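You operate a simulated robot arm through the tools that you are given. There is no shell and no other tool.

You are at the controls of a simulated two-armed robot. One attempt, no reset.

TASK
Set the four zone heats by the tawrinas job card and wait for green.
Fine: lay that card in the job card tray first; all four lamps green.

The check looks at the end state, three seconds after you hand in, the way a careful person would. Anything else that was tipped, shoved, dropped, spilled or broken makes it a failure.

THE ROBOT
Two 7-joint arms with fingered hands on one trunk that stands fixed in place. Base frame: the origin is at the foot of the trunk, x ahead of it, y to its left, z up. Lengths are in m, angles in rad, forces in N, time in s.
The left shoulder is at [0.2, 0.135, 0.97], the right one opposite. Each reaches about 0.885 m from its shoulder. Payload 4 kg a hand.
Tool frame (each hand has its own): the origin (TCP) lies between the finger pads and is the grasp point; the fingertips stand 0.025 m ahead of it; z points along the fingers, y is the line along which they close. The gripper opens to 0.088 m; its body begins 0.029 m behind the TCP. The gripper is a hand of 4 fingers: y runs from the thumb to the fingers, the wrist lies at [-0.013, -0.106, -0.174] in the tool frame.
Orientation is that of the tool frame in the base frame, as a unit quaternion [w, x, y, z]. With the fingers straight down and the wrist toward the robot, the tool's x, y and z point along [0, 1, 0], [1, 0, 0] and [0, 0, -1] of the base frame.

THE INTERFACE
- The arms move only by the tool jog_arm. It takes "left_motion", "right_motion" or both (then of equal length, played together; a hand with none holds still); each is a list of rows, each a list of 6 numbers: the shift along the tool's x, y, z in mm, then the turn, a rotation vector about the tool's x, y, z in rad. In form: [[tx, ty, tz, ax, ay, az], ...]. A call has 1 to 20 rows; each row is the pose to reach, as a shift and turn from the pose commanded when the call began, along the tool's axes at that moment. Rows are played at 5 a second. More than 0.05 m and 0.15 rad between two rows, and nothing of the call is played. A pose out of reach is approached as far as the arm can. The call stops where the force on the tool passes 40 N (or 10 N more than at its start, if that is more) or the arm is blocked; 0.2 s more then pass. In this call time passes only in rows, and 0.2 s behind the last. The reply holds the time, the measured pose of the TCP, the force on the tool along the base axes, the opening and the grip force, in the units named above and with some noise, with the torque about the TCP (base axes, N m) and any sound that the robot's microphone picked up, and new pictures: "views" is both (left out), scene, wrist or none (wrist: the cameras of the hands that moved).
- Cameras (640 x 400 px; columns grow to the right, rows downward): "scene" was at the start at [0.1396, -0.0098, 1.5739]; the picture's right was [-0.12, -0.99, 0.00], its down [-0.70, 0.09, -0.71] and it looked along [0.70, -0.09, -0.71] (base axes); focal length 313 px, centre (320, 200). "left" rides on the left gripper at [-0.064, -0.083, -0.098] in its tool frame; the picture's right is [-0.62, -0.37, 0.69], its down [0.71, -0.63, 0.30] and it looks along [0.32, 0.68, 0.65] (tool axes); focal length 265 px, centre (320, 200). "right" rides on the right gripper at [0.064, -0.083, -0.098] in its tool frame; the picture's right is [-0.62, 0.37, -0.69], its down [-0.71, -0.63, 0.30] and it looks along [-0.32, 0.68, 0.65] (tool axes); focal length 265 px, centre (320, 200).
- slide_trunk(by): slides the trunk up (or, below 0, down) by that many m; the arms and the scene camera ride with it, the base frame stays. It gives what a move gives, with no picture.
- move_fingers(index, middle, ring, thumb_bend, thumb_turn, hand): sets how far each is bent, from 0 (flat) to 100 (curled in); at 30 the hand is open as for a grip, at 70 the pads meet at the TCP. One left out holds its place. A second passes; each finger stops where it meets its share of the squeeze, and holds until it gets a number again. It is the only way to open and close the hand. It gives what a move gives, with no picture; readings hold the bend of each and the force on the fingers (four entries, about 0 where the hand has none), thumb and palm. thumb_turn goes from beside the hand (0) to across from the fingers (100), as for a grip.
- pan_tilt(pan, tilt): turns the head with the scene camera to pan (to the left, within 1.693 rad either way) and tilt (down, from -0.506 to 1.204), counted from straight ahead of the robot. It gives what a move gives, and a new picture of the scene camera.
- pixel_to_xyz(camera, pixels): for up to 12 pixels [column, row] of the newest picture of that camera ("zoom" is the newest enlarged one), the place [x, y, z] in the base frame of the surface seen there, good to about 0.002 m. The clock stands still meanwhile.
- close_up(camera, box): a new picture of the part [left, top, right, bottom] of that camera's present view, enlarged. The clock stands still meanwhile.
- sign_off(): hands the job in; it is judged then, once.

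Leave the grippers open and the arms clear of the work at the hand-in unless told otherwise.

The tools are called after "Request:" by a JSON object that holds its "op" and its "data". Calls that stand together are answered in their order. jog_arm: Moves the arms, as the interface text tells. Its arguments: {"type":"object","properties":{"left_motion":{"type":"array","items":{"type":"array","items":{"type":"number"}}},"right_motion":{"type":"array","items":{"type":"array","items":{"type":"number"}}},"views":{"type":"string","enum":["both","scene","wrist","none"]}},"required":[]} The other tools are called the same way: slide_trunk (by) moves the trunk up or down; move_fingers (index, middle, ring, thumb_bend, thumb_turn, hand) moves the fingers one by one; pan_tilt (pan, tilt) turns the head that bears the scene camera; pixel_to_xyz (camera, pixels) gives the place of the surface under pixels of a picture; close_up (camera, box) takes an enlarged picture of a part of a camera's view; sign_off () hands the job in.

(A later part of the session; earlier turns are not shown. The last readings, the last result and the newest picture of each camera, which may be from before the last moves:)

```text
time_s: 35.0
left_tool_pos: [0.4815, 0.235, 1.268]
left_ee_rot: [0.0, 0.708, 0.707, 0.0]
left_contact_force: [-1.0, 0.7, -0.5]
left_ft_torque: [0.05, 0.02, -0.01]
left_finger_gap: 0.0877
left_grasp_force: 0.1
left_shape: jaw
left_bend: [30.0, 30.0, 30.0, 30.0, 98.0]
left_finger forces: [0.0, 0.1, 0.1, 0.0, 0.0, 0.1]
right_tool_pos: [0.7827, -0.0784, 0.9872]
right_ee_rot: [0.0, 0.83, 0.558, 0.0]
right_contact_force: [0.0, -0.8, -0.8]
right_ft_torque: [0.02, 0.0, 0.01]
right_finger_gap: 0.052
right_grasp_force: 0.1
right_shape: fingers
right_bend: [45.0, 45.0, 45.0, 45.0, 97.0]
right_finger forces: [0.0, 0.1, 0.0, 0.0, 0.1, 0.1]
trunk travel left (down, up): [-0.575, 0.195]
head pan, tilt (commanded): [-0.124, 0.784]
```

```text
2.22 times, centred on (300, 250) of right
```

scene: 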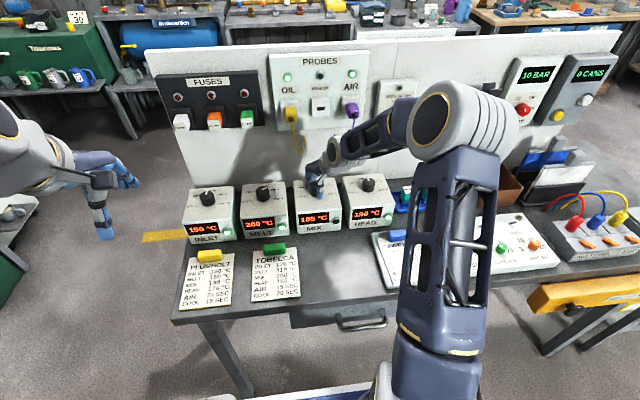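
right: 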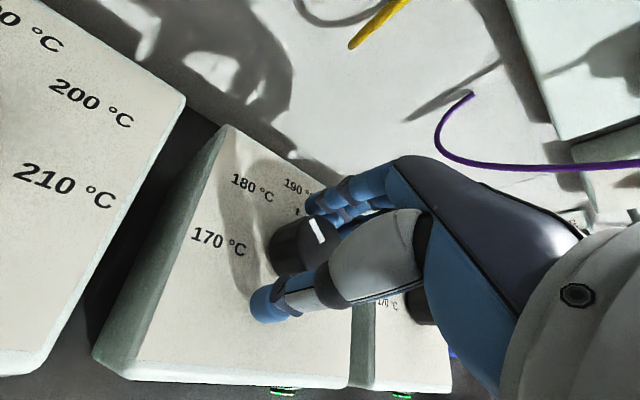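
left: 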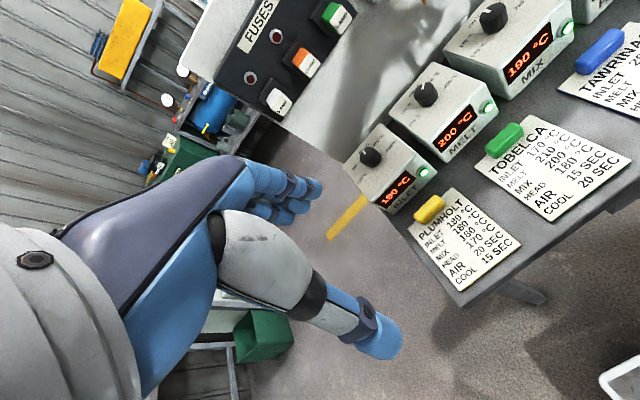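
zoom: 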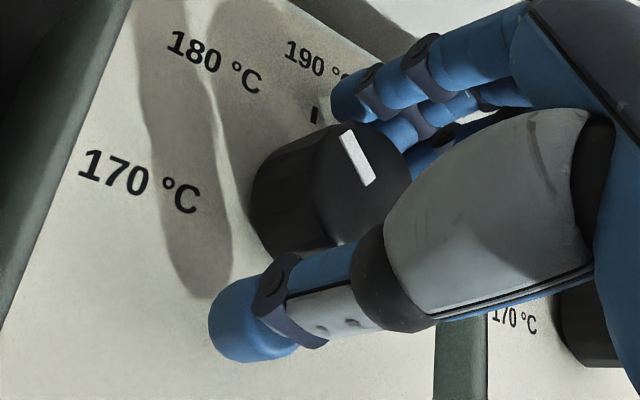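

The pointer now aims toward 180. I'll grip again for the second step.

Request:
{"op": "move_fingers", "data": {"hand": "right", "index": 60, "middle": 60, "thumb_bend": 60}}

Request:
{"op": "move_fingers", "data": {"hand": "right", "index": 68, "middle": 66, "thumb_bend": 70}}

Request:
{"op": "jog_arm", "data": {"right_motion": [[0, 0, 0, 0, 0, -0.11], [0, 0, 0, 0, 0, -0.22], [0, 0, 0, 0, 0, -0.33], [0, 0, 0, 0, 0, -0.44], [0, 0, 0, 0, 0, -0.55], [0, 0, 0, 0, 0, -0.66], [0, 0, 0, 0, 0, -0.77], [0, 0, 0, 0, 0, -0.87]], "views": "both"}}

```text
time_s: 36.0
left_tool_pos: [0.4827, 0.2346, 1.2687]
left_ee_rot: [0.0, 0.707, 0.707, 0.0]
left_contact_force: [0.3, -0.2, 0.7]
left_ft_torque: [0.02, 0.0, 0.02]
left_finger_gap: 0.0874
left_grasp_force: 0.1
left_shape: jaw
left_bend: [30.0, 30.0, 30.0, 30.0, 98.0]
left_finger forces: [0.0, 0.0, 0.1, 0.0, 0.1, 0.0]
right_tool_pos: [0.7831, -0.0778, 0.9885]
right_ee_rot: [0.001, 0.829, 0.559, 0.0]
right_contact_force: [4.1, -0.6, 0.0]
right_ft_torque: [-0.03, -0.03, 0.03]
right_finger_gap: 0.0281
right_grasp_force: 4.1
right_shape: fingers
right_bend: [56.0, 57.0, 45.0, 57.0, 99.0]
right_finger forces: [3.0, 2.8, 0.0, 0.1, 2.0, 0.0]
trunk travel left (down, up): [-0.575, 0.195]
head pan, tilt (commanded): [-0.124, 0.784]
```

```text
time_s: 37.0
left_tool_pos: [0.4811, 0.2345, 1.2688]
left_ee_rot: [-0.001, 0.707, 0.707, 0.0]
left_contact_force: [-0.3, -0.8, -0.4]
left_ft_torque: [-0.01, 0.0, 0.02]
left_finger_gap: 0.0876
left_grasp_force: 0.0
left_shape: jaw
left_bend: [30.0, 30.0, 30.0, 30.0, 98.0]
left_finger forces: [0.0, 0.0, 0.0, 0.0, 0.0, 0.0]
right_tool_pos: [0.7817, -0.0786, 0.9868]
right_ee_rot: [0.0, 0.829, 0.559, -0.001]
right_contact_force: [4.1, -1.9, 1.1]
right_ft_torque: [-0.03, -0.15, 0.0]
right_finger_gap: 0.0263
right_grasp_force: 10.7
right_shape: fingers
right_bend: [56.0, 58.0, 45.0, 60.0, 99.0]
right_finger forces: [7.3, 6.1, 0.0, 0.0, 8.0, 0.1]
trunk travel left (down, up): [-0.575, 0.195]
head pan, tilt (commanded): [-0.124, 0.784]
```

```text
time_s: 38.8
left_tool_pos: [0.482, 0.235, 1.268]
left_ee_rot: [0.0, 0.707, 0.707, 0.0]
left_contact_force: [0.2, 0.1, 0.4]
left_ft_torque: [0.01, 0.0, 0.02]
left_finger_gap: 0.0877
left_grasp_force: 0.0
left_shape: jaw
left_bend: [30.0, 30.0, 30.0, 30.0, 98.0]
left_finger forces: [0.0, 0.1, 0.0, 0.0, 0.1, 0.0]
right_tool_pos: [0.7824, -0.078, 0.9875]
right_ee_rot: [0.001, 0.515, 0.857, 0.0]
right_contact_force: [1.5, -1.5, 3.7]
right_ft_torque: [-0.01, -0.09, -0.04]
right_finger_gap: 0.0263
right_grasp_force: 11.4
right_shape: fingers
right_bend: [58.0, 59.0, 45.0, 59.0, 99.0]
right_finger forces: [6.0, 5.8, 0.1, 0.0, 10.6, 0.1]
trunk travel left (down, up): [-0.575, 0.195]
head pan, tilt (commanded): [-0.124, 0.784]
```

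scene: 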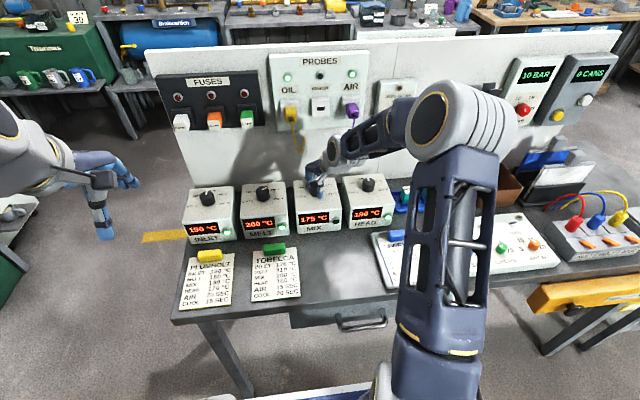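
right: 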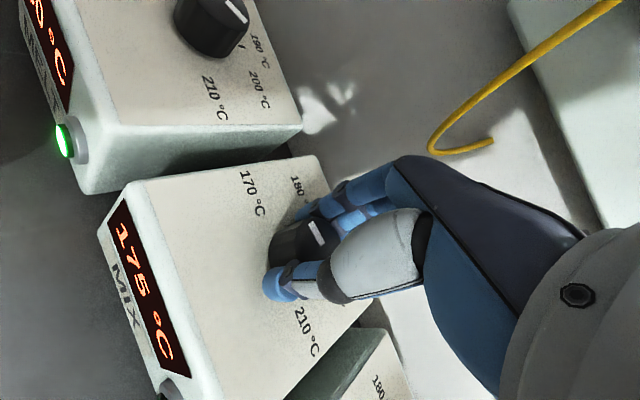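

MIX shows 175 and is falling to 170, with no slip. I'll release, rise, and check.

Request:
{"op": "move_fingers", "data": {"hand": "right", "index": 45, "middle": 45, "thumb_bend": 45, "thumb_turn": 98}}

Request:
{"op": "jog_arm", "data": {"right_motion": [[0, 0, -20, 0, 0, 0], [0, 0, -45, 0, 0, 0], [0, 0, -75, 0, 0, 0]], "views": "both"}}

Request:
{"op": "close_up", "data": {"camera": "scene", "box": [180, 165, 400, 305]}}

Request:
{"op": "close_up", "data": {"camera": "right", "box": [160, 180, 340, 330]}}

```text
time_s: 39.8
left_tool_pos: [0.4815, 0.2343, 1.2678]
left_ee_rot: [0.0, 0.707, 0.708, -0.001]
left_contact_force: [1.2, -0.3, -0.8]
left_ft_torque: [0.0, -0.01, 0.01]
left_finger_gap: 0.0876
left_grasp_force: 0.0
left_shape: jaw
left_bend: [30.0, 30.0, 30.0, 30.0, 98.0]
left_finger forces: [0.0, 0.1, 0.1, 0.0, 0.0, 0.0]
right_tool_pos: [0.7814, -0.0791, 0.9883]
right_ee_rot: [0.0, 0.516, 0.857, 0.0]
right_contact_force: [0.8, -0.7, 0.2]
right_ft_torque: [0.01, -0.02, 0.0]
right_finger_gap: 0.0523
right_grasp_force: 0.1
right_shape: fingers
right_bend: [45.0, 45.0, 45.0, 45.0, 98.0]
right_finger forces: [0.0, 0.0, 0.1, 0.0, 0.0, 0.0]
trunk travel left (down, up): [-0.575, 0.195]
head pan, tilt (commanded): [-0.124, 0.784]
```

```text
time_s: 40.6
left_tool_pos: [0.4825, 0.235, 1.2678]
left_ee_rot: [0.001, 0.707, 0.707, 0.0]
left_contact_force: [-0.8, 0.1, -0.1]
left_ft_torque: [-0.02, -0.02, -0.02]
left_finger_gap: 0.0876
left_grasp_force: 0.0
left_shape: jaw
left_bend: [30.0, 30.0, 30.0, 30.0, 98.0]
left_finger forces: [0.1, 0.0, 0.0, 0.0, 0.0, 0.0]
right_tool_pos: [0.7823, -0.0784, 1.0621]
right_ee_rot: [0.0, 0.517, 0.856, 0.001]
right_contact_force: [0.3, 0.6, -0.2]
right_ft_torque: [0.01, 0.03, 0.02]
right_finger_gap: 0.0522
right_grasp_force: 0.1
right_shape: fingers
right_bend: [45.0, 45.0, 45.0, 45.0, 97.0]
right_finger forces: [0.0, 0.0, 0.0, 0.1, 0.0, 0.0]
trunk travel left (down, up): [-0.575, 0.195]
head pan, tilt (commanded): [-0.124, 0.784]
```

scene: 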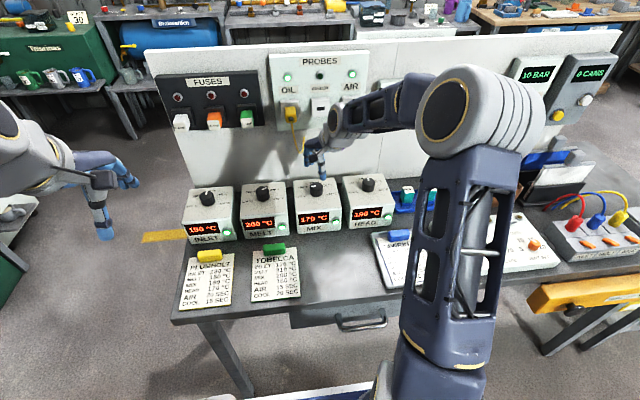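
right: 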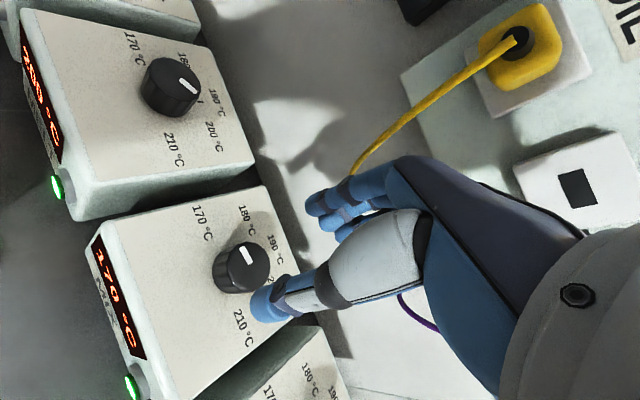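

```text
2.86 times, centred on (290, 235) of scene
```

zoom: 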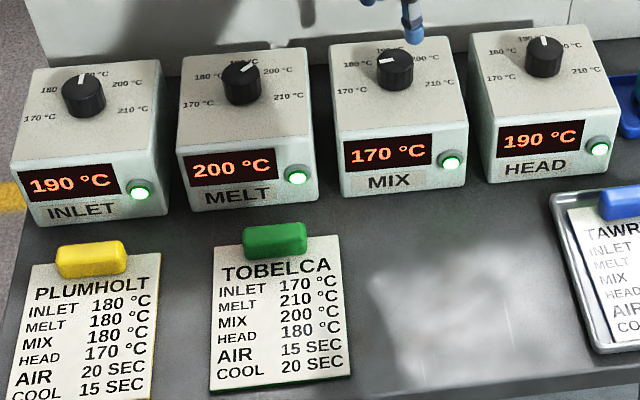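

```text
2.67 times, centred on (250, 255) of right
```

zoom: 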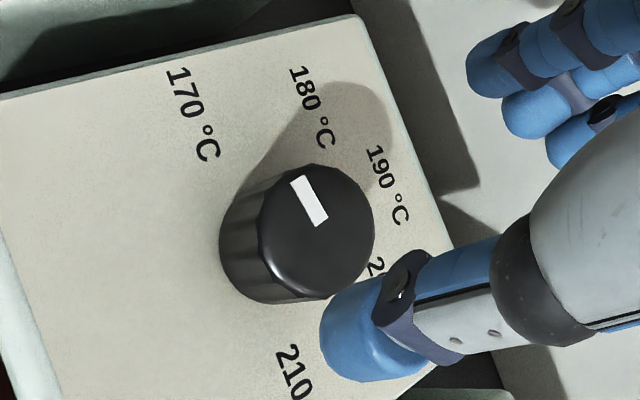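

MIX reads 170 with green, HEAD 190 with green. Next is MELT, 200→190, one step counter-clockwise. I'll move the right hand over to the MELT knob the same way, staying slightly back from the plugs.

Request:
{"op": "jog_arm", "data": {"right_motion": [[20.5, -17.4, 0, 0, 0, 0.12], [49.6, -19, 0, 0, 0, 0.24], [80.6, -2.7, 0, 0, 0, 0.37], [111.5, 13.6, 0, 0, 0, 0.5], [133.3, 36.5, 0, 0, 0, 0.62], [137, 61, 0, 0, 0, 0.75], [132.2, 69.8, 0, 0, 0, 0.87]], "views": "both"}}

Request:
{"op": "close_up", "data": {"camera": "right", "box": [200, 220, 296, 300]}}

```text
time_s: 42.2
left_tool_pos: [0.4813, 0.2349, 1.2682]
left_ee_rot: [0.0, 0.707, 0.707, 0.001]
left_contact_force: [-0.8, -1.1, 0.1]
left_ft_torque: [0.0, -0.01, 0.0]
left_finger_gap: 0.0877
left_grasp_force: 0.1
left_shape: jaw
left_bend: [30.0, 30.0, 30.0, 30.0, 98.0]
left_finger forces: [0.1, 0.0, 0.0, 0.0, 0.1, 0.1]
right_tool_pos: [0.7808, 0.0708, 1.0621]
right_ee_rot: [0.0, 0.829, 0.559, 0.0]
right_contact_force: [0.2, 0.1, 0.4]
right_ft_torque: [0.06, 0.02, -0.02]
right_finger_gap: 0.0523
right_grasp_force: 0.1
right_shape: fingers
right_bend: [45.0, 45.0, 45.0, 45.0, 97.0]
right_finger forces: [0.0, 0.1, 0.0, 0.0, 0.0, 0.0]
trunk travel left (down, up): [-0.575, 0.195]
head pan, tilt (commanded): [-0.124, 0.784]
```

scene: 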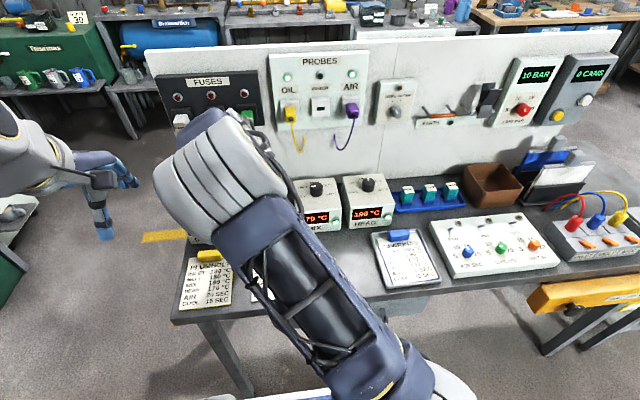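
right: 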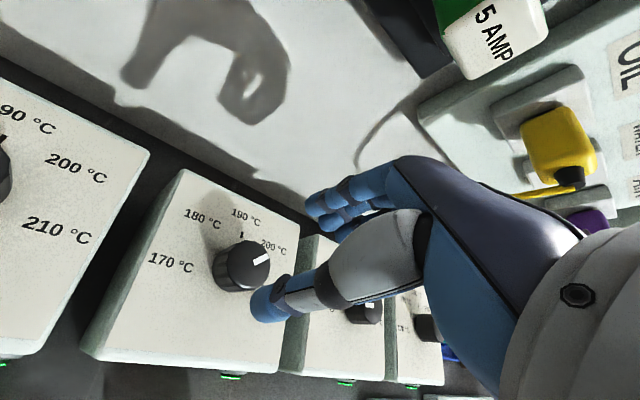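

```text
5.00 times, centred on (248, 260) of right
```

zoom: 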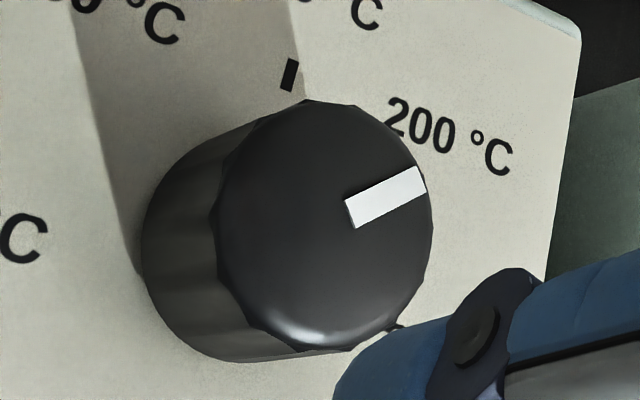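

Request:
{"op": "pixel_to_xyz", "data": {"camera": "zoom", "pixels": [[221, 205], [427, 235], [310, 105], [338, 343], [253, 130], [390, 318], [398, 140], [255, 315], [355, 213], [420, 180], [289, 75]]}}

Request:
{"op": "pixel_to_xyz", "data": {"camera": "right", "pixels": [[480, 60], [540, 20], [550, 145], [570, 180], [400, 165], [470, 185], [520, 210]]}}

```text
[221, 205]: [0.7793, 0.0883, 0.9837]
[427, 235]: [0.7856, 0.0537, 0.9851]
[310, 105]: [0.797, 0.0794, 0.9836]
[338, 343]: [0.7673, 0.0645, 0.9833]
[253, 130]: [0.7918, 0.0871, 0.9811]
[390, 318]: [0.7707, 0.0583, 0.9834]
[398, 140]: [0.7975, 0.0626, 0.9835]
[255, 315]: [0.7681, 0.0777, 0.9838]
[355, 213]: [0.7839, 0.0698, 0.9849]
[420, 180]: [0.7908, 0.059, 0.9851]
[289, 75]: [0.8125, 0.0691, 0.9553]
```

```text
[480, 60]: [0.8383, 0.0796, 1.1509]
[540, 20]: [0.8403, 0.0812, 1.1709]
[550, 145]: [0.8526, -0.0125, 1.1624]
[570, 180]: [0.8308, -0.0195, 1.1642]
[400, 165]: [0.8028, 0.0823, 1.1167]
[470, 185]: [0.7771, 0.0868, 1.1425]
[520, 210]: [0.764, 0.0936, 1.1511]
```

The MELT centre is (0.782, 0.072), directly below, and the hand keeps about 35 mm from the 5 AMP plug. I'll lower and grip.

Request:
{"op": "jog_arm", "data": {"right_motion": [[0.3, 0, 20, 0, 0, 0], [0.3, 0, 42, 0, 0, 0], [0.3, 0, 60, 0, 0, 0], [0.3, 0, 75, 0, 0, 0]], "views": "wrist"}}

Request:
{"op": "close_up", "data": {"camera": "right", "box": [180, 160, 420, 340]}}

Request:
{"op": "move_fingers", "data": {"hand": "right", "index": 60, "middle": 60, "thumb_bend": 60}}

```text
time_s: 43.2
left_tool_pos: [0.4819, 0.2341, 1.2691]
left_ee_rot: [0.0, 0.707, 0.707, 0.001]
left_contact_force: [-0.5, -0.4, -0.2]
left_ft_torque: [0.0, 0.01, 0.01]
left_finger_gap: 0.0877
left_grasp_force: 0.0
left_shape: jaw
left_bend: [30.0, 30.0, 30.0, 30.0, 98.0]
left_finger forces: [0.0, 0.0, 0.0, 0.2, 0.0, 0.1]
right_tool_pos: [0.7826, 0.0708, 0.9883]
right_ee_rot: [0.001, 0.829, 0.559, 0.0]
right_contact_force: [-0.5, 0.8, 0.5]
right_ft_torque: [0.01, -0.02, -0.01]
right_finger_gap: 0.0523
right_grasp_force: 0.0
right_shape: fingers
right_bend: [45.0, 45.0, 45.0, 45.0, 97.0]
right_finger forces: [0.0, 0.0, 0.0, 0.1, 0.0, 0.0]
trunk travel left (down, up): [-0.575, 0.195]
head pan, tilt (commanded): [-0.124, 0.784]
```

right: 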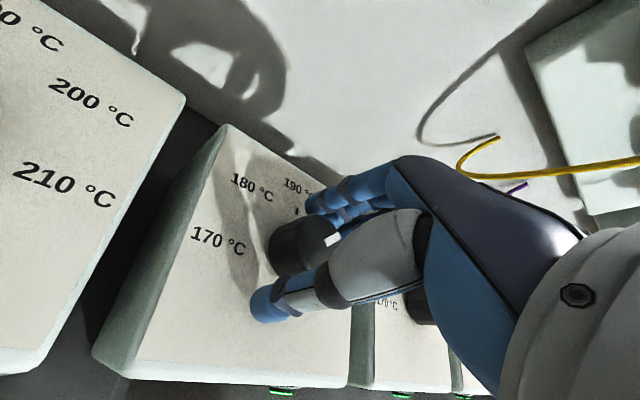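

```text
2.22 times, centred on (300, 250) of right
```

zoom: 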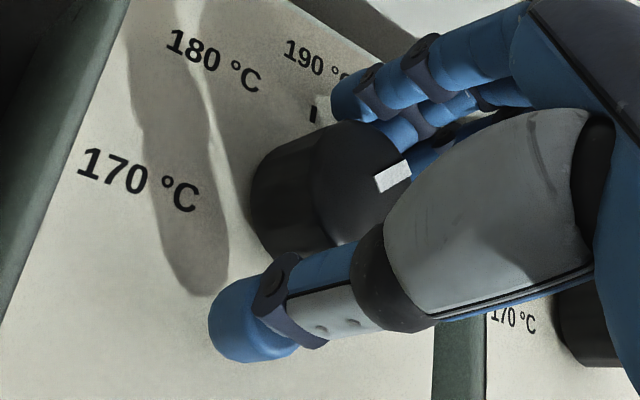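

```text
time_s: 44.2
left_tool_pos: [0.4821, 0.2348, 1.269]
left_ee_rot: [0.0, 0.707, 0.707, 0.001]
left_contact_force: [0.1, -0.1, 0.8]
left_ft_torque: [-0.05, 0.0, -0.02]
left_finger_gap: 0.0876
left_grasp_force: 0.1
left_shape: jaw
left_bend: [30.0, 30.0, 30.0, 30.0, 98.0]
left_finger forces: [0.0, 0.0, 0.0, 0.0, 0.0, 0.0]
right_tool_pos: [0.7818, 0.0711, 0.9885]
right_ee_rot: [0.0, 0.829, 0.559, 0.0]
right_contact_force: [3.7, -1.7, 0.2]
right_ft_torque: [-0.04, -0.1, 0.02]
right_finger_gap: 0.0288
right_grasp_force: 4.5
right_shape: fingers
right_bend: [55.0, 57.0, 45.0, 57.0, 99.0]
right_finger forces: [2.9, 2.8, 0.0, 0.0, 2.0, 0.0]
trunk travel left (down, up): [-0.575, 0.195]
head pan, tilt (commanded): [-0.124, 0.784]
```

The contact is the same as before. I'll firm up and turn -0.87 rad.

Request:
{"op": "move_fingers", "data": {"hand": "right", "index": 68, "middle": 66, "thumb_bend": 70}}

Request:
{"op": "jog_arm", "data": {"right_motion": [[0, 0, 0, 0, 0, -0.11], [0, 0, 0, 0, 0, -0.22], [0, 0, 0, 0, 0, -0.33], [0, 0, 0, 0, 0, -0.44], [0, 0, 0, 0, 0, -0.55], [0, 0, 0, 0, 0, -0.66], [0, 0, 0, 0, 0, -0.77], [0, 0, 0, 0, 0, -0.87]], "views": "both"}}

```text
time_s: 45.2
left_tool_pos: [0.4823, 0.2352, 1.2683]
left_ee_rot: [0.0, 0.707, 0.707, 0.0]
left_contact_force: [0.0, 0.7, 0.8]
left_ft_torque: [-0.03, 0.01, -0.05]
left_finger_gap: 0.0876
left_grasp_force: 0.1
left_shape: jaw
left_bend: [30.0, 30.0, 30.0, 30.0, 98.0]
left_finger forces: [0.0, 0.0, 0.1, 0.0, 0.0, 0.0]
right_tool_pos: [0.7825, 0.072, 0.9876]
right_ee_rot: [0.0, 0.829, 0.56, 0.0]
right_contact_force: [5.9, -2.2, 0.0]
right_ft_torque: [-0.03, -0.13, 0.0]
right_finger_gap: 0.0268
right_grasp_force: 10.3
right_shape: fingers
right_bend: [56.0, 58.0, 45.0, 60.0, 99.0]
right_finger forces: [6.9, 6.3, 0.0, 0.0, 7.9, 0.0]
trunk travel left (down, up): [-0.575, 0.195]
head pan, tilt (commanded): [-0.124, 0.784]
```

```text
time_s: 47.0
left_tool_pos: [0.4816, 0.2341, 1.2671]
left_ee_rot: [0.0, 0.707, 0.707, 0.001]
left_contact_force: [-0.5, 0.6, 0.6]
left_ft_torque: [-0.04, -0.01, 0.01]
left_finger_gap: 0.0877
left_grasp_force: 0.1
left_shape: jaw
left_bend: [30.0, 30.0, 30.0, 30.0, 98.0]
left_finger forces: [0.0, 0.0, 0.0, 0.0, 0.0, 0.0]
right_tool_pos: [0.7831, 0.0727, 0.9891]
right_ee_rot: [0.001, 0.515, 0.857, 0.0]
right_contact_force: [2.3, -0.5, 3.2]
right_ft_torque: [-0.01, -0.07, -0.03]
right_finger_gap: 0.0265
right_grasp_force: 11.0
right_shape: fingers
right_bend: [58.0, 59.0, 45.0, 59.0, 99.0]
right_finger forces: [5.6, 5.6, 0.1, 0.0, 10.4, 0.0]
trunk travel left (down, up): [-0.575, 0.195]
head pan, tilt (commanded): [-0.124, 0.784]
```

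scene: 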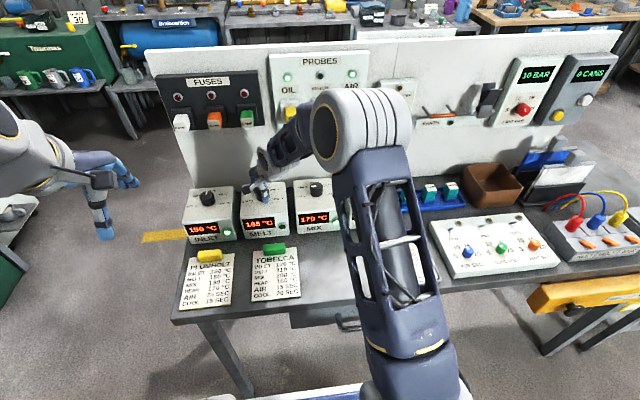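
right: 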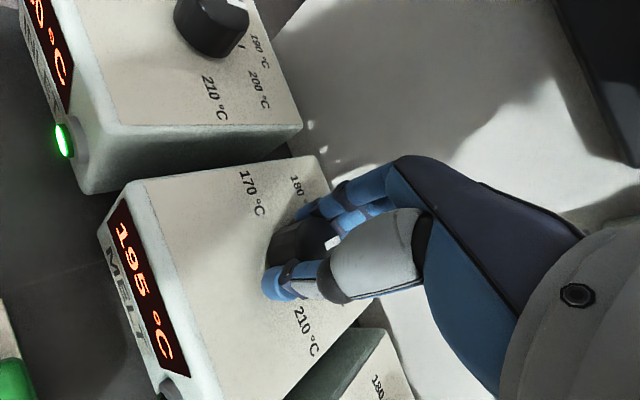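

MELT reads 195 and is falling to 190. I'll release, rise, and check.

Request:
{"op": "move_fingers", "data": {"hand": "right", "index": 45, "middle": 45, "thumb_bend": 45, "thumb_turn": 98}}

Request:
{"op": "jog_arm", "data": {"right_motion": [[0, 0, -20, 0, 0, 0], [0, 0, -45, 0, 0, 0], [0, 0, -75, 0, 0, 0]], "views": "both"}}

Request:
{"op": "close_up", "data": {"camera": "scene", "box": [175, 165, 345, 305]}}

```text
time_s: 48.0
left_tool_pos: [0.483, 0.2353, 1.2681]
left_ee_rot: [0.001, 0.707, 0.707, 0.0]
left_contact_force: [0.6, -0.1, -0.6]
left_ft_torque: [0.01, 0.05, 0.0]
left_finger_gap: 0.0877
left_grasp_force: 0.1
left_shape: jaw
left_bend: [30.0, 30.0, 30.0, 30.0, 98.0]
left_finger forces: [0.0, 0.0, 0.0, 0.0, 0.1, 0.0]
right_tool_pos: [0.7832, 0.0718, 0.9879]
right_ee_rot: [0.001, 0.515, 0.857, 0.0]
right_contact_force: [-0.3, 0.3, -0.4]
right_ft_torque: [0.02, 0.01, 0.0]
right_finger_gap: 0.0522
right_grasp_force: 0.0
right_shape: fingers
right_bend: [45.0, 45.0, 45.0, 45.0, 98.0]
right_finger forces: [0.1, 0.0, 0.0, 0.1, 0.0, 0.0]
trunk travel left (down, up): [-0.575, 0.195]
head pan, tilt (commanded): [-0.124, 0.784]
```

```text
time_s: 48.8
left_tool_pos: [0.4829, 0.2351, 1.2692]
left_ee_rot: [0.0, 0.707, 0.707, 0.0]
left_contact_force: [0.7, 0.7, 0.1]
left_ft_torque: [-0.01, 0.0, 0.03]
left_finger_gap: 0.0877
left_grasp_force: 0.0
left_shape: jaw
left_bend: [30.0, 30.0, 30.0, 30.0, 98.0]
left_finger forces: [0.1, 0.0, 0.1, 0.0, 0.1, 0.0]
right_tool_pos: [0.7822, 0.0725, 1.0625]
right_ee_rot: [0.0, 0.515, 0.857, -0.001]
right_contact_force: [0.3, 0.3, 0.0]
right_ft_torque: [-0.01, 0.03, 0.03]
right_finger_gap: 0.0521
right_grasp_force: 0.1
right_shape: fingers
right_bend: [45.0, 45.0, 45.0, 45.0, 97.0]
right_finger forces: [0.0, 0.0, 0.0, 0.0, 0.1, 0.1]
trunk travel left (down, up): [-0.575, 0.195]
head pan, tilt (commanded): [-0.124, 0.784]
```

scene: 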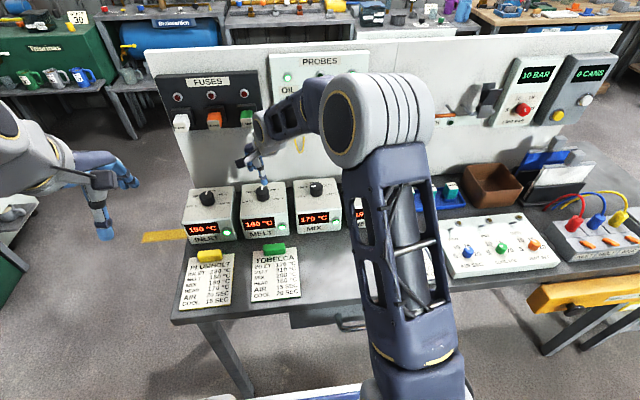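
right: 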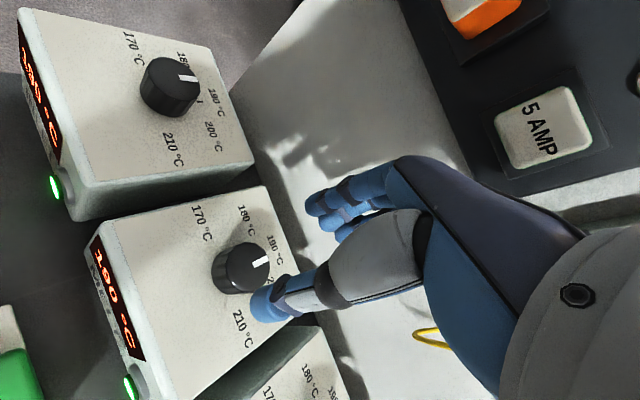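

```text
2.86 times, centred on (260, 235) of scene
```

zoom: 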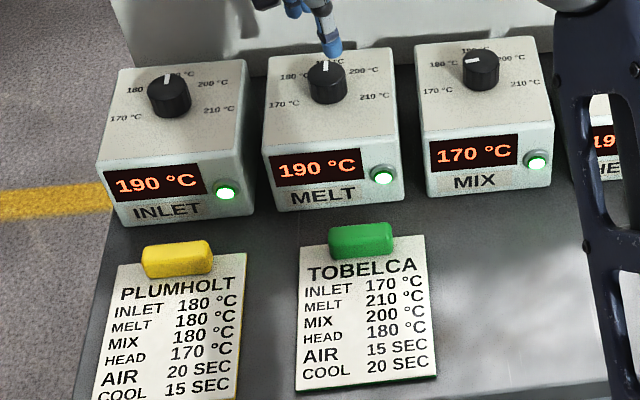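

MELT reads 190 with green. INLET still needs 190→200, one step clockwise, and I'll use the left hand for it. First I'll bring the right hand back to near its starting place, clear of the bench.

Request:
{"op": "jog_arm", "data": {"right_motion": [[14, -26.5, -10, 0, 0, 0.04], [25.9, -59.8, -25, 0, 0, 0.08], [29, -97.7, -40, 0, 0, 0.12], [20.9, -135.9, -55, 0, 0, 0.16], [6.1, -172, -70, 0, 0, 0.2], [-8.8, -208.2, -85, 0, 0, 0.24], [-23.6, -244.3, -100, 0, 0, 0.28], [-38.4, -280.4, -115, 0, 0, 0.32], [-60.1, -314.4, -130, 0, 0, 0.36], [-81.7, -348.4, -145, 0, 0, 0.4], [-103.3, -382.5, -160, 0, 0, 0.44], [-127.2, -412, -170, 0, 0, 0.487], [-148.5, -438, -170, 0, 0, 0.487]], "views": "both"}}

Request:
{"op": "move_fingers", "data": {"hand": "left", "index": 45, "middle": 45, "ring": 45, "thumb_bend": 45}}

```text
time_s: 51.6
left_tool_pos: [0.4833, 0.2358, 1.268]
left_ee_rot: [0.0, 0.708, 0.707, 0.0]
left_contact_force: [-0.4, 0.6, -0.6]
left_ft_torque: [-0.04, -0.01, 0.04]
left_finger_gap: 0.0875
left_grasp_force: 0.1
left_shape: jaw
left_bend: [30.0, 30.0, 30.0, 30.0, 98.0]
left_finger forces: [0.0, 0.0, 0.0, 0.1, 0.0, 0.0]
right_tool_pos: [0.4653, -0.2654, 1.2334]
right_ee_rot: [0.0, 0.707, 0.707, 0.0]
right_contact_force: [-0.1, 0.2, -0.7]
right_ft_torque: [0.0, -0.03, -0.01]
right_finger_gap: 0.0522
right_grasp_force: 0.1
right_shape: fingers
right_bend: [45.0, 45.0, 45.0, 45.0, 97.0]
right_finger forces: [0.0, 0.0, 0.1, 0.0, 0.0, 0.0]
trunk travel left (down, up): [-0.575, 0.195]
head pan, tilt (commanded): [-0.124, 0.784]
```

scene: 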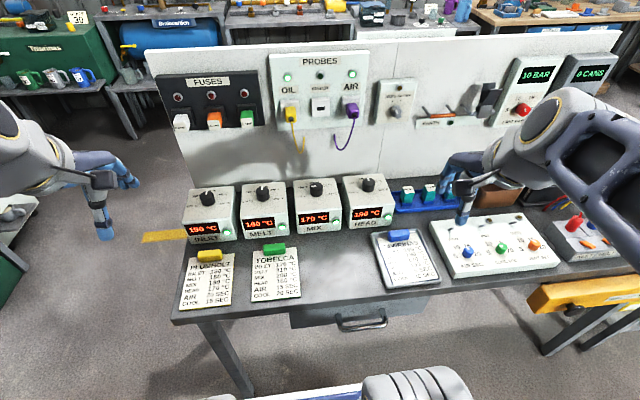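
right: 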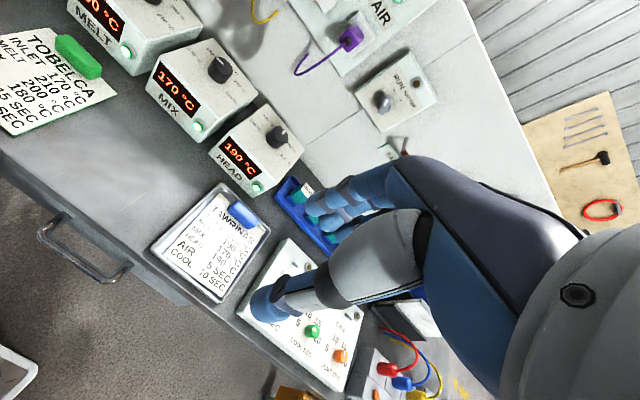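

```text
time_s: 52.6
left_tool_pos: [0.4818, 0.2344, 1.2689]
left_ee_rot: [-0.001, 0.707, 0.707, 0.0]
left_contact_force: [-0.3, -0.3, -0.3]
left_ft_torque: [0.02, 0.02, 0.01]
left_finger_gap: 0.0533
left_grasp_force: 0.0
left_shape: fingers
left_bend: [45.0, 45.0, 45.0, 45.0, 98.0]
left_finger forces: [0.1, 0.1, 0.0, 0.1, 0.0, 0.0]
right_tool_pos: [0.4653, -0.2654, 1.2338]
right_ee_rot: [0.0, 0.707, 0.707, 0.0]
right_contact_force: [0.1, -1.1, 0.3]
right_ft_torque: [0.04, -0.01, -0.02]
right_finger_gap: 0.0524
right_grasp_force: 0.1
right_shape: fingers
right_bend: [45.0, 45.0, 45.0, 45.0, 97.0]
right_finger forces: [0.0, 0.1, 0.1, 0.0, 0.0, 0.1]
trunk travel left (down, up): [-0.575, 0.195]
head pan, tilt (commanded): [-0.124, 0.784]
```

The right arm is parked and the card is flat in the tray. I'll now bring the left hand over the INLET knob at about (0.782, 0.222, 1.062), yawed +22° ready for a clockwise turn.

Request:
{"op": "jog_arm", "data": {"left_motion": [[-1.4, 33, 23, 0, 0, -0.043], [-2.9, 66, 46, 0, 0, -0.085], [-4.3, 100, 69, 0, 0, -0.128], [-5.8, 133, 92, 0, 0, -0.171], [-7.2, 166, 115, 0, 0, -0.213], [-8.7, 200, 138, 0, 0, -0.256], [-10, 233, 160, 0, 0, -0.299], [-11.5, 266, 183, 0, 0, -0.341], [-13, 299.5, 206, 0, 0, -0.384]], "views": "both"}}

Request:
{"op": "close_up", "data": {"camera": "left", "box": [340, 220, 436, 300]}}

```text
time_s: 54.6
left_tool_pos: [0.7818, 0.222, 1.0613]
left_ee_rot: [0.0, 0.558, 0.83, -0.001]
left_contact_force: [0.0, -0.4, 0.4]
left_ft_torque: [-0.02, -0.04, -0.01]
left_finger_gap: 0.0533
left_grasp_force: 0.0
left_shape: fingers
left_bend: [45.0, 45.0, 45.0, 45.0, 98.0]
left_finger forces: [0.1, 0.0, 0.0, 0.1, 0.1, 0.0]
right_tool_pos: [0.4651, -0.2648, 1.233]
right_ee_rot: [0.0, 0.707, 0.707, 0.0]
right_contact_force: [-0.6, -0.3, 0.1]
right_ft_torque: [0.0, 0.0, 0.0]
right_finger_gap: 0.052
right_grasp_force: 0.1
right_shape: fingers
right_bend: [45.0, 45.0, 45.0, 45.0, 97.0]
right_finger forces: [0.0, 0.0, 0.0, 0.0, 0.0, 0.1]
trunk travel left (down, up): [-0.575, 0.195]
head pan, tilt (commanded): [-0.124, 0.784]
```

scene: 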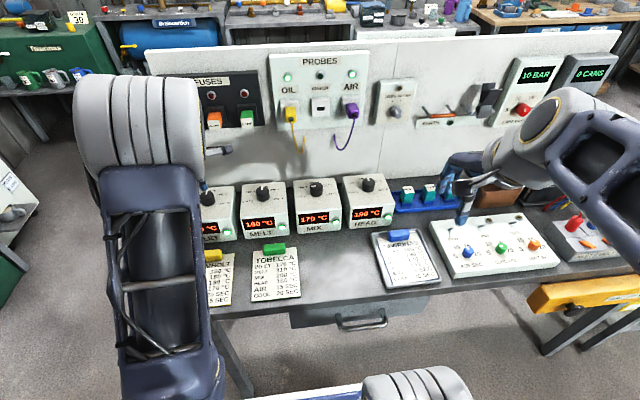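
left: 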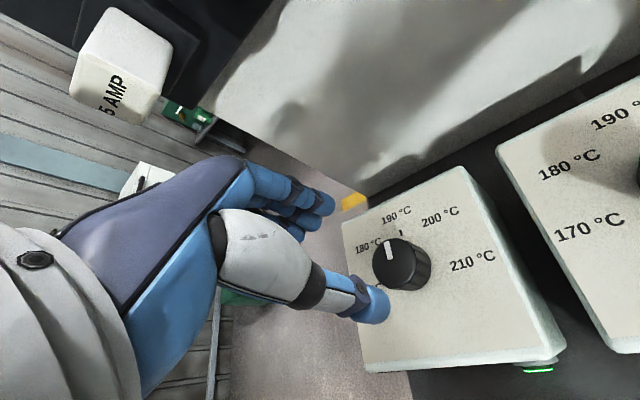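

```text
5.00 times, centred on (388, 260) of left
```

zoom: 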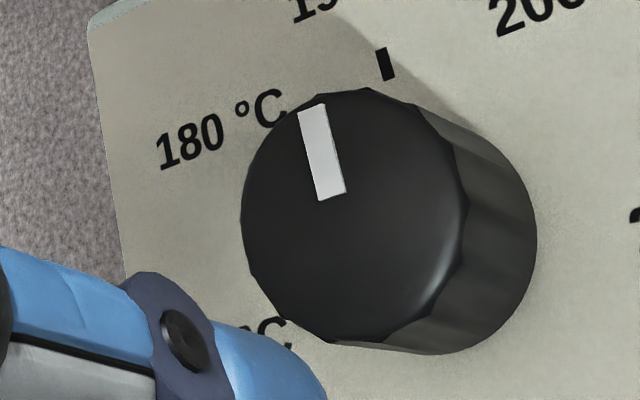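

The INLET knob is mirrored in the left view with its pointer at 190. The 5 AMP plug is at (120,60). I'll measure the knob rim and the clearances to the plug.

Request:
{"op": "pixel_to_xyz", "data": {"camera": "zoom", "pixels": [[249, 215], [462, 215], [360, 95], [340, 337], [440, 130], [280, 318], [285, 125], [425, 310], [330, 190], [312, 110], [386, 63]]}}

Request:
{"op": "pixel_to_xyz", "data": {"camera": "left", "pixels": [[120, 60], [120, 110], [160, 70], [90, 85], [235, 165], [190, 175], [300, 190]]}}

```text
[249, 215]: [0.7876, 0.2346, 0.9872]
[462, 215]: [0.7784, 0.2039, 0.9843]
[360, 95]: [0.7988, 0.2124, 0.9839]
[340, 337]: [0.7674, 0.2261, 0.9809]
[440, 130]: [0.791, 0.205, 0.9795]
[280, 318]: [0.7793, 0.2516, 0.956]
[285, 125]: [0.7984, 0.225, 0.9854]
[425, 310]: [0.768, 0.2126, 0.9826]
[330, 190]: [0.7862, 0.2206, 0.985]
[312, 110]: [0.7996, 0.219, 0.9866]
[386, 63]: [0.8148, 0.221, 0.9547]
```

```text
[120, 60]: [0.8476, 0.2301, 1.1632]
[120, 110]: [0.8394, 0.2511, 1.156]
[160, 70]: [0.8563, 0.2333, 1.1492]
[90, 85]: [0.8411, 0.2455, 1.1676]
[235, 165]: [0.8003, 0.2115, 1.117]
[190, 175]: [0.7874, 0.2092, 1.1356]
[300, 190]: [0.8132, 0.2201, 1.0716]
```

The INLET centre is about (0.783, 0.220). I'll shift 1.6 mm and lower around it.

Request:
{"op": "jog_arm", "data": {"left_motion": [[-1.6, 0, 20, 0, 0, 0], [-1.6, 0, 42, 0, 0, 0], [-1.6, 0, 60, 0, 0, 0], [-1.6, 0, 74.5, 0, 0, 0]], "views": "wrist"}}

Request:
{"op": "close_up", "data": {"camera": "left", "box": [220, 160, 460, 340]}}

```text
time_s: 55.6
left_tool_pos: [0.7829, 0.2213, 0.9882]
left_ee_rot: [-0.001, 0.559, 0.829, 0.0]
left_contact_force: [0.1, -0.5, 0.3]
left_ft_torque: [0.0, -0.01, -0.02]
left_finger_gap: 0.0531
left_grasp_force: 0.0
left_shape: fingers
left_bend: [45.0, 45.0, 45.0, 45.0, 98.0]
left_finger forces: [0.0, 0.0, 0.1, 0.0, 0.0, 0.0]
right_tool_pos: [0.4646, -0.2649, 1.2338]
right_ee_rot: [-0.001, 0.707, 0.707, -0.001]
right_contact_force: [0.7, 0.8, -0.1]
right_ft_torque: [0.0, 0.03, 0.01]
right_finger_gap: 0.0524
right_grasp_force: 0.0
right_shape: fingers
right_bend: [45.0, 45.0, 45.0, 45.0, 97.0]
right_finger forces: [0.0, 0.0, 0.0, 0.0, 0.0, 0.1]
trunk travel left (down, up): [-0.575, 0.195]
head pan, tilt (commanded): [-0.124, 0.784]
```

left: 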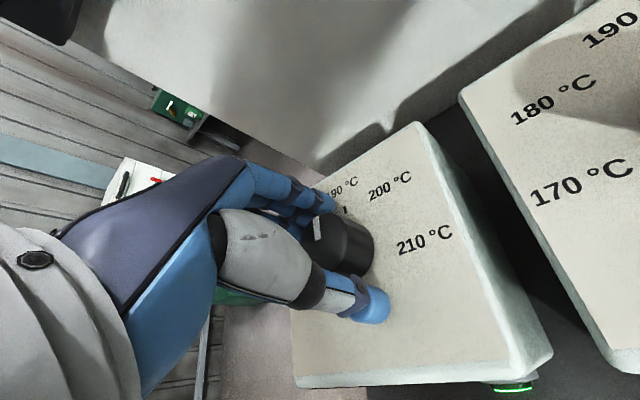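

```text
2.22 times, centred on (340, 250) of left
```

zoom: 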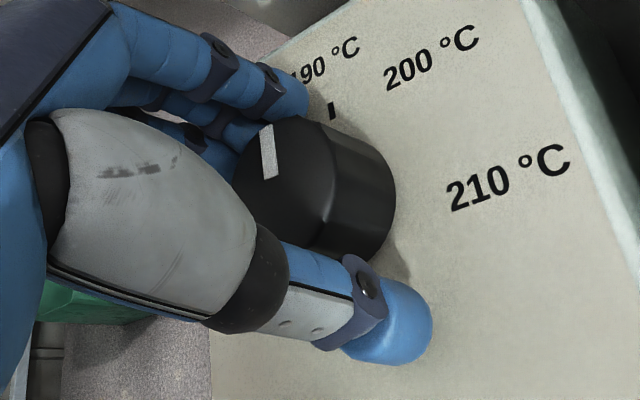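

This is the mirror image of the earlier setup and looks well centred. I'll close gently first.

Request:
{"op": "move_fingers", "data": {"hand": "left", "index": 60, "middle": 60, "thumb_bend": 60}}

Request:
{"op": "move_fingers", "data": {"hand": "left", "index": 68, "middle": 66, "thumb_bend": 70}}

```text
time_s: 56.6
left_tool_pos: [0.782, 0.2197, 0.9867]
left_ee_rot: [0.0, 0.559, 0.829, 0.0]
left_contact_force: [2.2, 1.5, -0.1]
left_ft_torque: [0.02, -0.07, -0.02]
left_finger_gap: 0.0292
left_grasp_force: 3.3
left_shape: fingers
left_bend: [56.0, 58.0, 45.0, 56.0, 97.0]
left_finger forces: [2.6, 1.6, 0.0, 0.0, 2.3, 0.0]
right_tool_pos: [0.4654, -0.2644, 1.2335]
right_ee_rot: [0.0, 0.707, 0.707, 0.001]
right_contact_force: [-0.8, -0.6, -0.1]
right_ft_torque: [0.0, 0.0, -0.02]
right_finger_gap: 0.0523
right_grasp_force: 0.1
right_shape: fingers
right_bend: [45.0, 45.0, 45.0, 45.0, 97.0]
right_finger forces: [0.0, 0.1, 0.0, 0.0, 0.0, 0.0]
trunk travel left (down, up): [-0.575, 0.195]
head pan, tilt (commanded): [-0.124, 0.784]
```

```text
time_s: 57.6
left_tool_pos: [0.7829, 0.2206, 0.9875]
left_ee_rot: [0.0, 0.559, 0.829, 0.0]
left_contact_force: [3.4, 3.0, -0.9]
left_ft_torque: [0.07, -0.15, 0.01]
left_finger_gap: 0.0273
left_grasp_force: 10.1
left_shape: fingers
left_bend: [56.0, 60.0, 45.0, 59.0, 97.0]
left_finger forces: [7.4, 4.9, 0.0, 0.0, 8.2, 0.1]
right_tool_pos: [0.465, -0.265, 1.2331]
right_ee_rot: [0.0, 0.707, 0.707, 0.0]
right_contact_force: [-0.7, 0.6, -0.1]
right_ft_torque: [0.02, 0.0, -0.03]
right_finger_gap: 0.0518
right_grasp_force: 0.0
right_shape: fingers
right_bend: [45.0, 45.0, 45.0, 45.0, 97.0]
right_finger forces: [0.0, 0.0, 0.0, 0.0, 0.0, 0.0]
trunk travel left (down, up): [-0.575, 0.195]
head pan, tilt (commanded): [-0.124, 0.784]
```

The hold is about 10 N. I'll turn clockwise (positive about tool z) by 0.87 rad, taking INLET from 190 to 200.

Request:
{"op": "jog_arm", "data": {"left_motion": [[0, 0, 0, 0, 0, 0.11], [0, 0, 0, 0, 0, 0.22], [0, 0, 0, 0, 0, 0.33], [0, 0, 0, 0, 0, 0.44], [0, 0, 0, 0, 0, 0.55], [0, 0, 0, 0, 0, 0.66], [0, 0, 0, 0, 0, 0.77], [0, 0, 0, 0, 0, 0.87]], "views": "both"}}

Request:
{"op": "close_up", "data": {"camera": "left", "box": [220, 160, 460, 340]}}

```text
time_s: 59.4
left_tool_pos: [0.7825, 0.2204, 0.9883]
left_ee_rot: [0.001, 0.857, 0.515, 0.0]
left_contact_force: [8.4, 2.8, -0.4]
left_ft_torque: [0.05, -0.22, 0.02]
left_finger_gap: 0.0271
left_grasp_force: 10.8
left_shape: fingers
left_bend: [56.0, 60.0, 45.0, 60.0, 98.0]
left_finger forces: [7.7, 6.9, 0.0, 0.0, 7.6, 0.0]
right_tool_pos: [0.4657, -0.2649, 1.2331]
right_ee_rot: [0.001, 0.707, 0.707, 0.0]
right_contact_force: [0.3, 0.8, 0.1]
right_ft_torque: [-0.03, 0.02, 0.03]
right_finger_gap: 0.0525
right_grasp_force: 0.1
right_shape: fingers
right_bend: [45.0, 45.0, 45.0, 45.0, 97.0]
right_finger forces: [0.1, 0.1, 0.0, 0.0, 0.0, 0.1]
trunk travel left (down, up): [-0.575, 0.195]
head pan, tilt (commanded): [-0.124, 0.784]
```

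scene: 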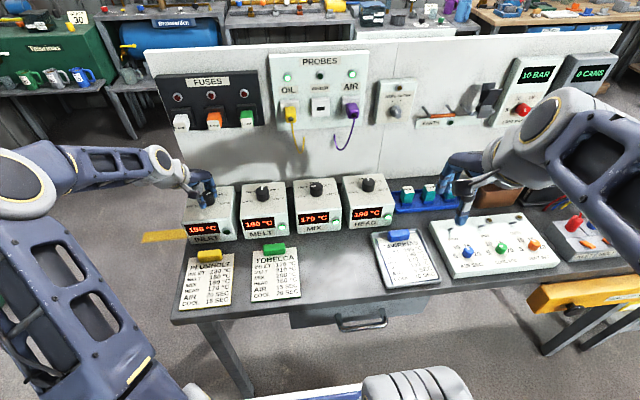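
left: 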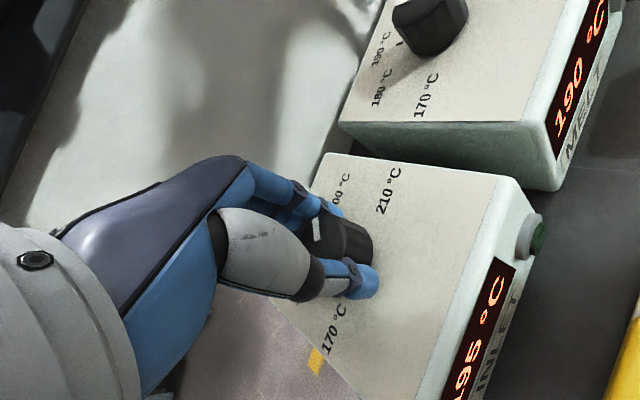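

```text
2.22 times, centred on (340, 250) of left
```

zoom: 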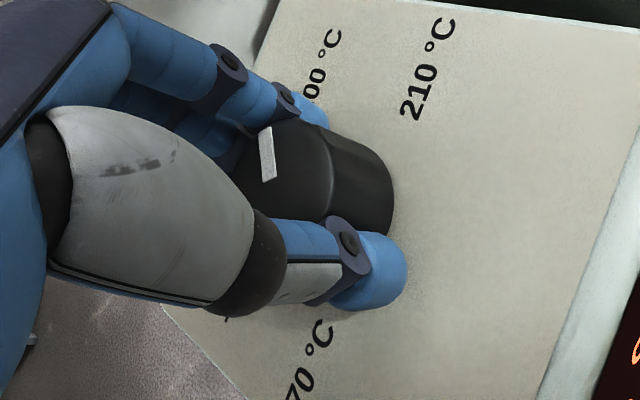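

INLET reads 195 and is rising to 200, with no slip. I'll release and rise.

Request:
{"op": "move_fingers", "data": {"hand": "left", "index": 45, "middle": 45, "thumb_bend": 45, "thumb_turn": 98}}

Request:
{"op": "jog_arm", "data": {"left_motion": [[0, 0, -20, 0, 0, 0], [0, 0, -45, 0, 0, 0], [0, 0, -75, 0, 0, 0]], "views": "both"}}

Request:
{"op": "close_up", "data": {"camera": "scene", "box": [170, 160, 410, 310]}}

```text
time_s: 60.4
left_tool_pos: [0.7822, 0.222, 0.9881]
left_ee_rot: [0.0, 0.856, 0.517, 0.0]
left_contact_force: [0.1, 0.0, 0.6]
left_ft_torque: [0.0, 0.02, 0.03]
left_finger_gap: 0.0522
left_grasp_force: 0.0
left_shape: fingers
left_bend: [45.0, 45.0, 45.0, 45.0, 98.0]
left_finger forces: [0.1, 0.1, 0.0, 0.1, 0.0, 0.1]
right_tool_pos: [0.4659, -0.2655, 1.2331]
right_ee_rot: [0.0, 0.708, 0.706, 0.0]
right_contact_force: [-0.7, 0.3, 0.6]
right_ft_torque: [0.0, 0.0, 0.01]
right_finger_gap: 0.0524
right_grasp_force: 0.0
right_shape: fingers
right_bend: [45.0, 45.0, 45.0, 45.0, 97.0]
right_finger forces: [0.1, 0.0, 0.0, 0.1, 0.0, 0.0]
trunk travel left (down, up): [-0.575, 0.195]
head pan, tilt (commanded): [-0.124, 0.784]
```

```text
time_s: 61.2
left_tool_pos: [0.7817, 0.2197, 1.0623]
left_ee_rot: [-0.001, 0.856, 0.516, 0.0]
left_contact_force: [0.1, 0.2, 0.0]
left_ft_torque: [0.0, -0.01, 0.0]
left_finger_gap: 0.052
left_grasp_force: 0.1
left_shape: fingers
left_bend: [45.0, 45.0, 45.0, 45.0, 97.0]
left_finger forces: [0.0, 0.0, 0.0, 0.0, 0.0, 0.0]
right_tool_pos: [0.4653, -0.265, 1.2331]
right_ee_rot: [0.0, 0.707, 0.707, 0.0]
right_contact_force: [0.2, 0.9, 1.1]
right_ft_torque: [0.01, -0.02, -0.01]
right_finger_gap: 0.0523
right_grasp_force: 0.0
right_shape: fingers
right_bend: [45.0, 45.0, 45.0, 45.0, 97.0]
right_finger forces: [0.1, 0.0, 0.0, 0.0, 0.0, 0.1]
trunk travel left (down, up): [-0.575, 0.195]
head pan, tilt (commanded): [-0.124, 0.784]
```

scene: 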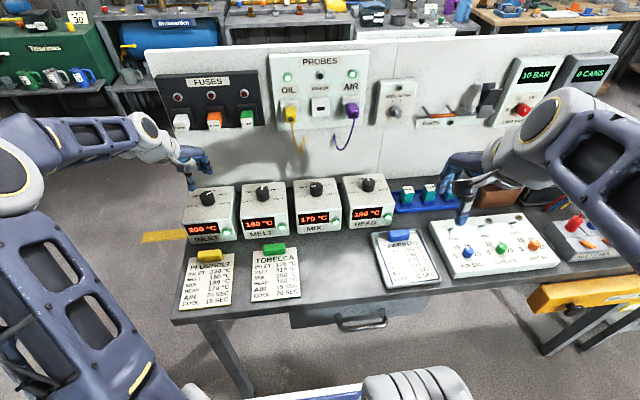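
left: 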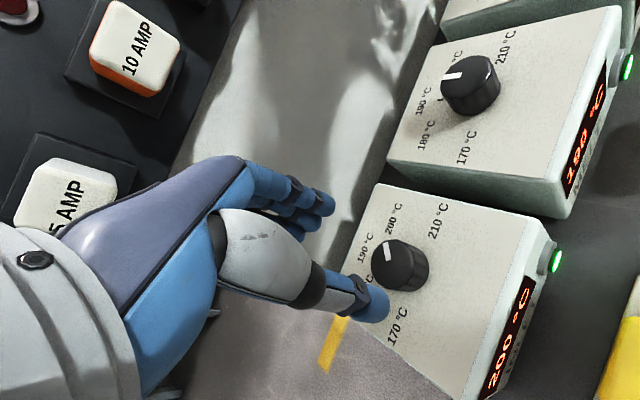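

```text
2.67 times, centred on (290, 235) of scene
```

zoom: 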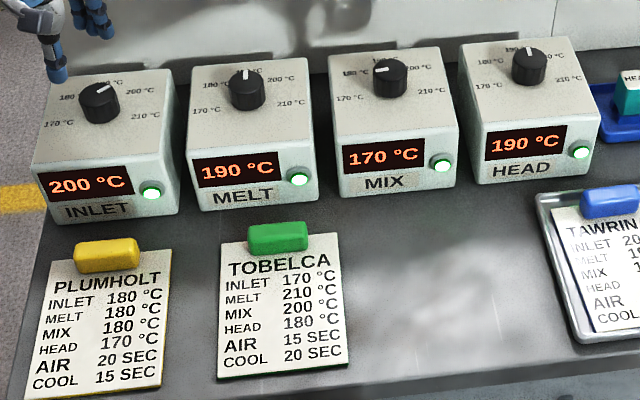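

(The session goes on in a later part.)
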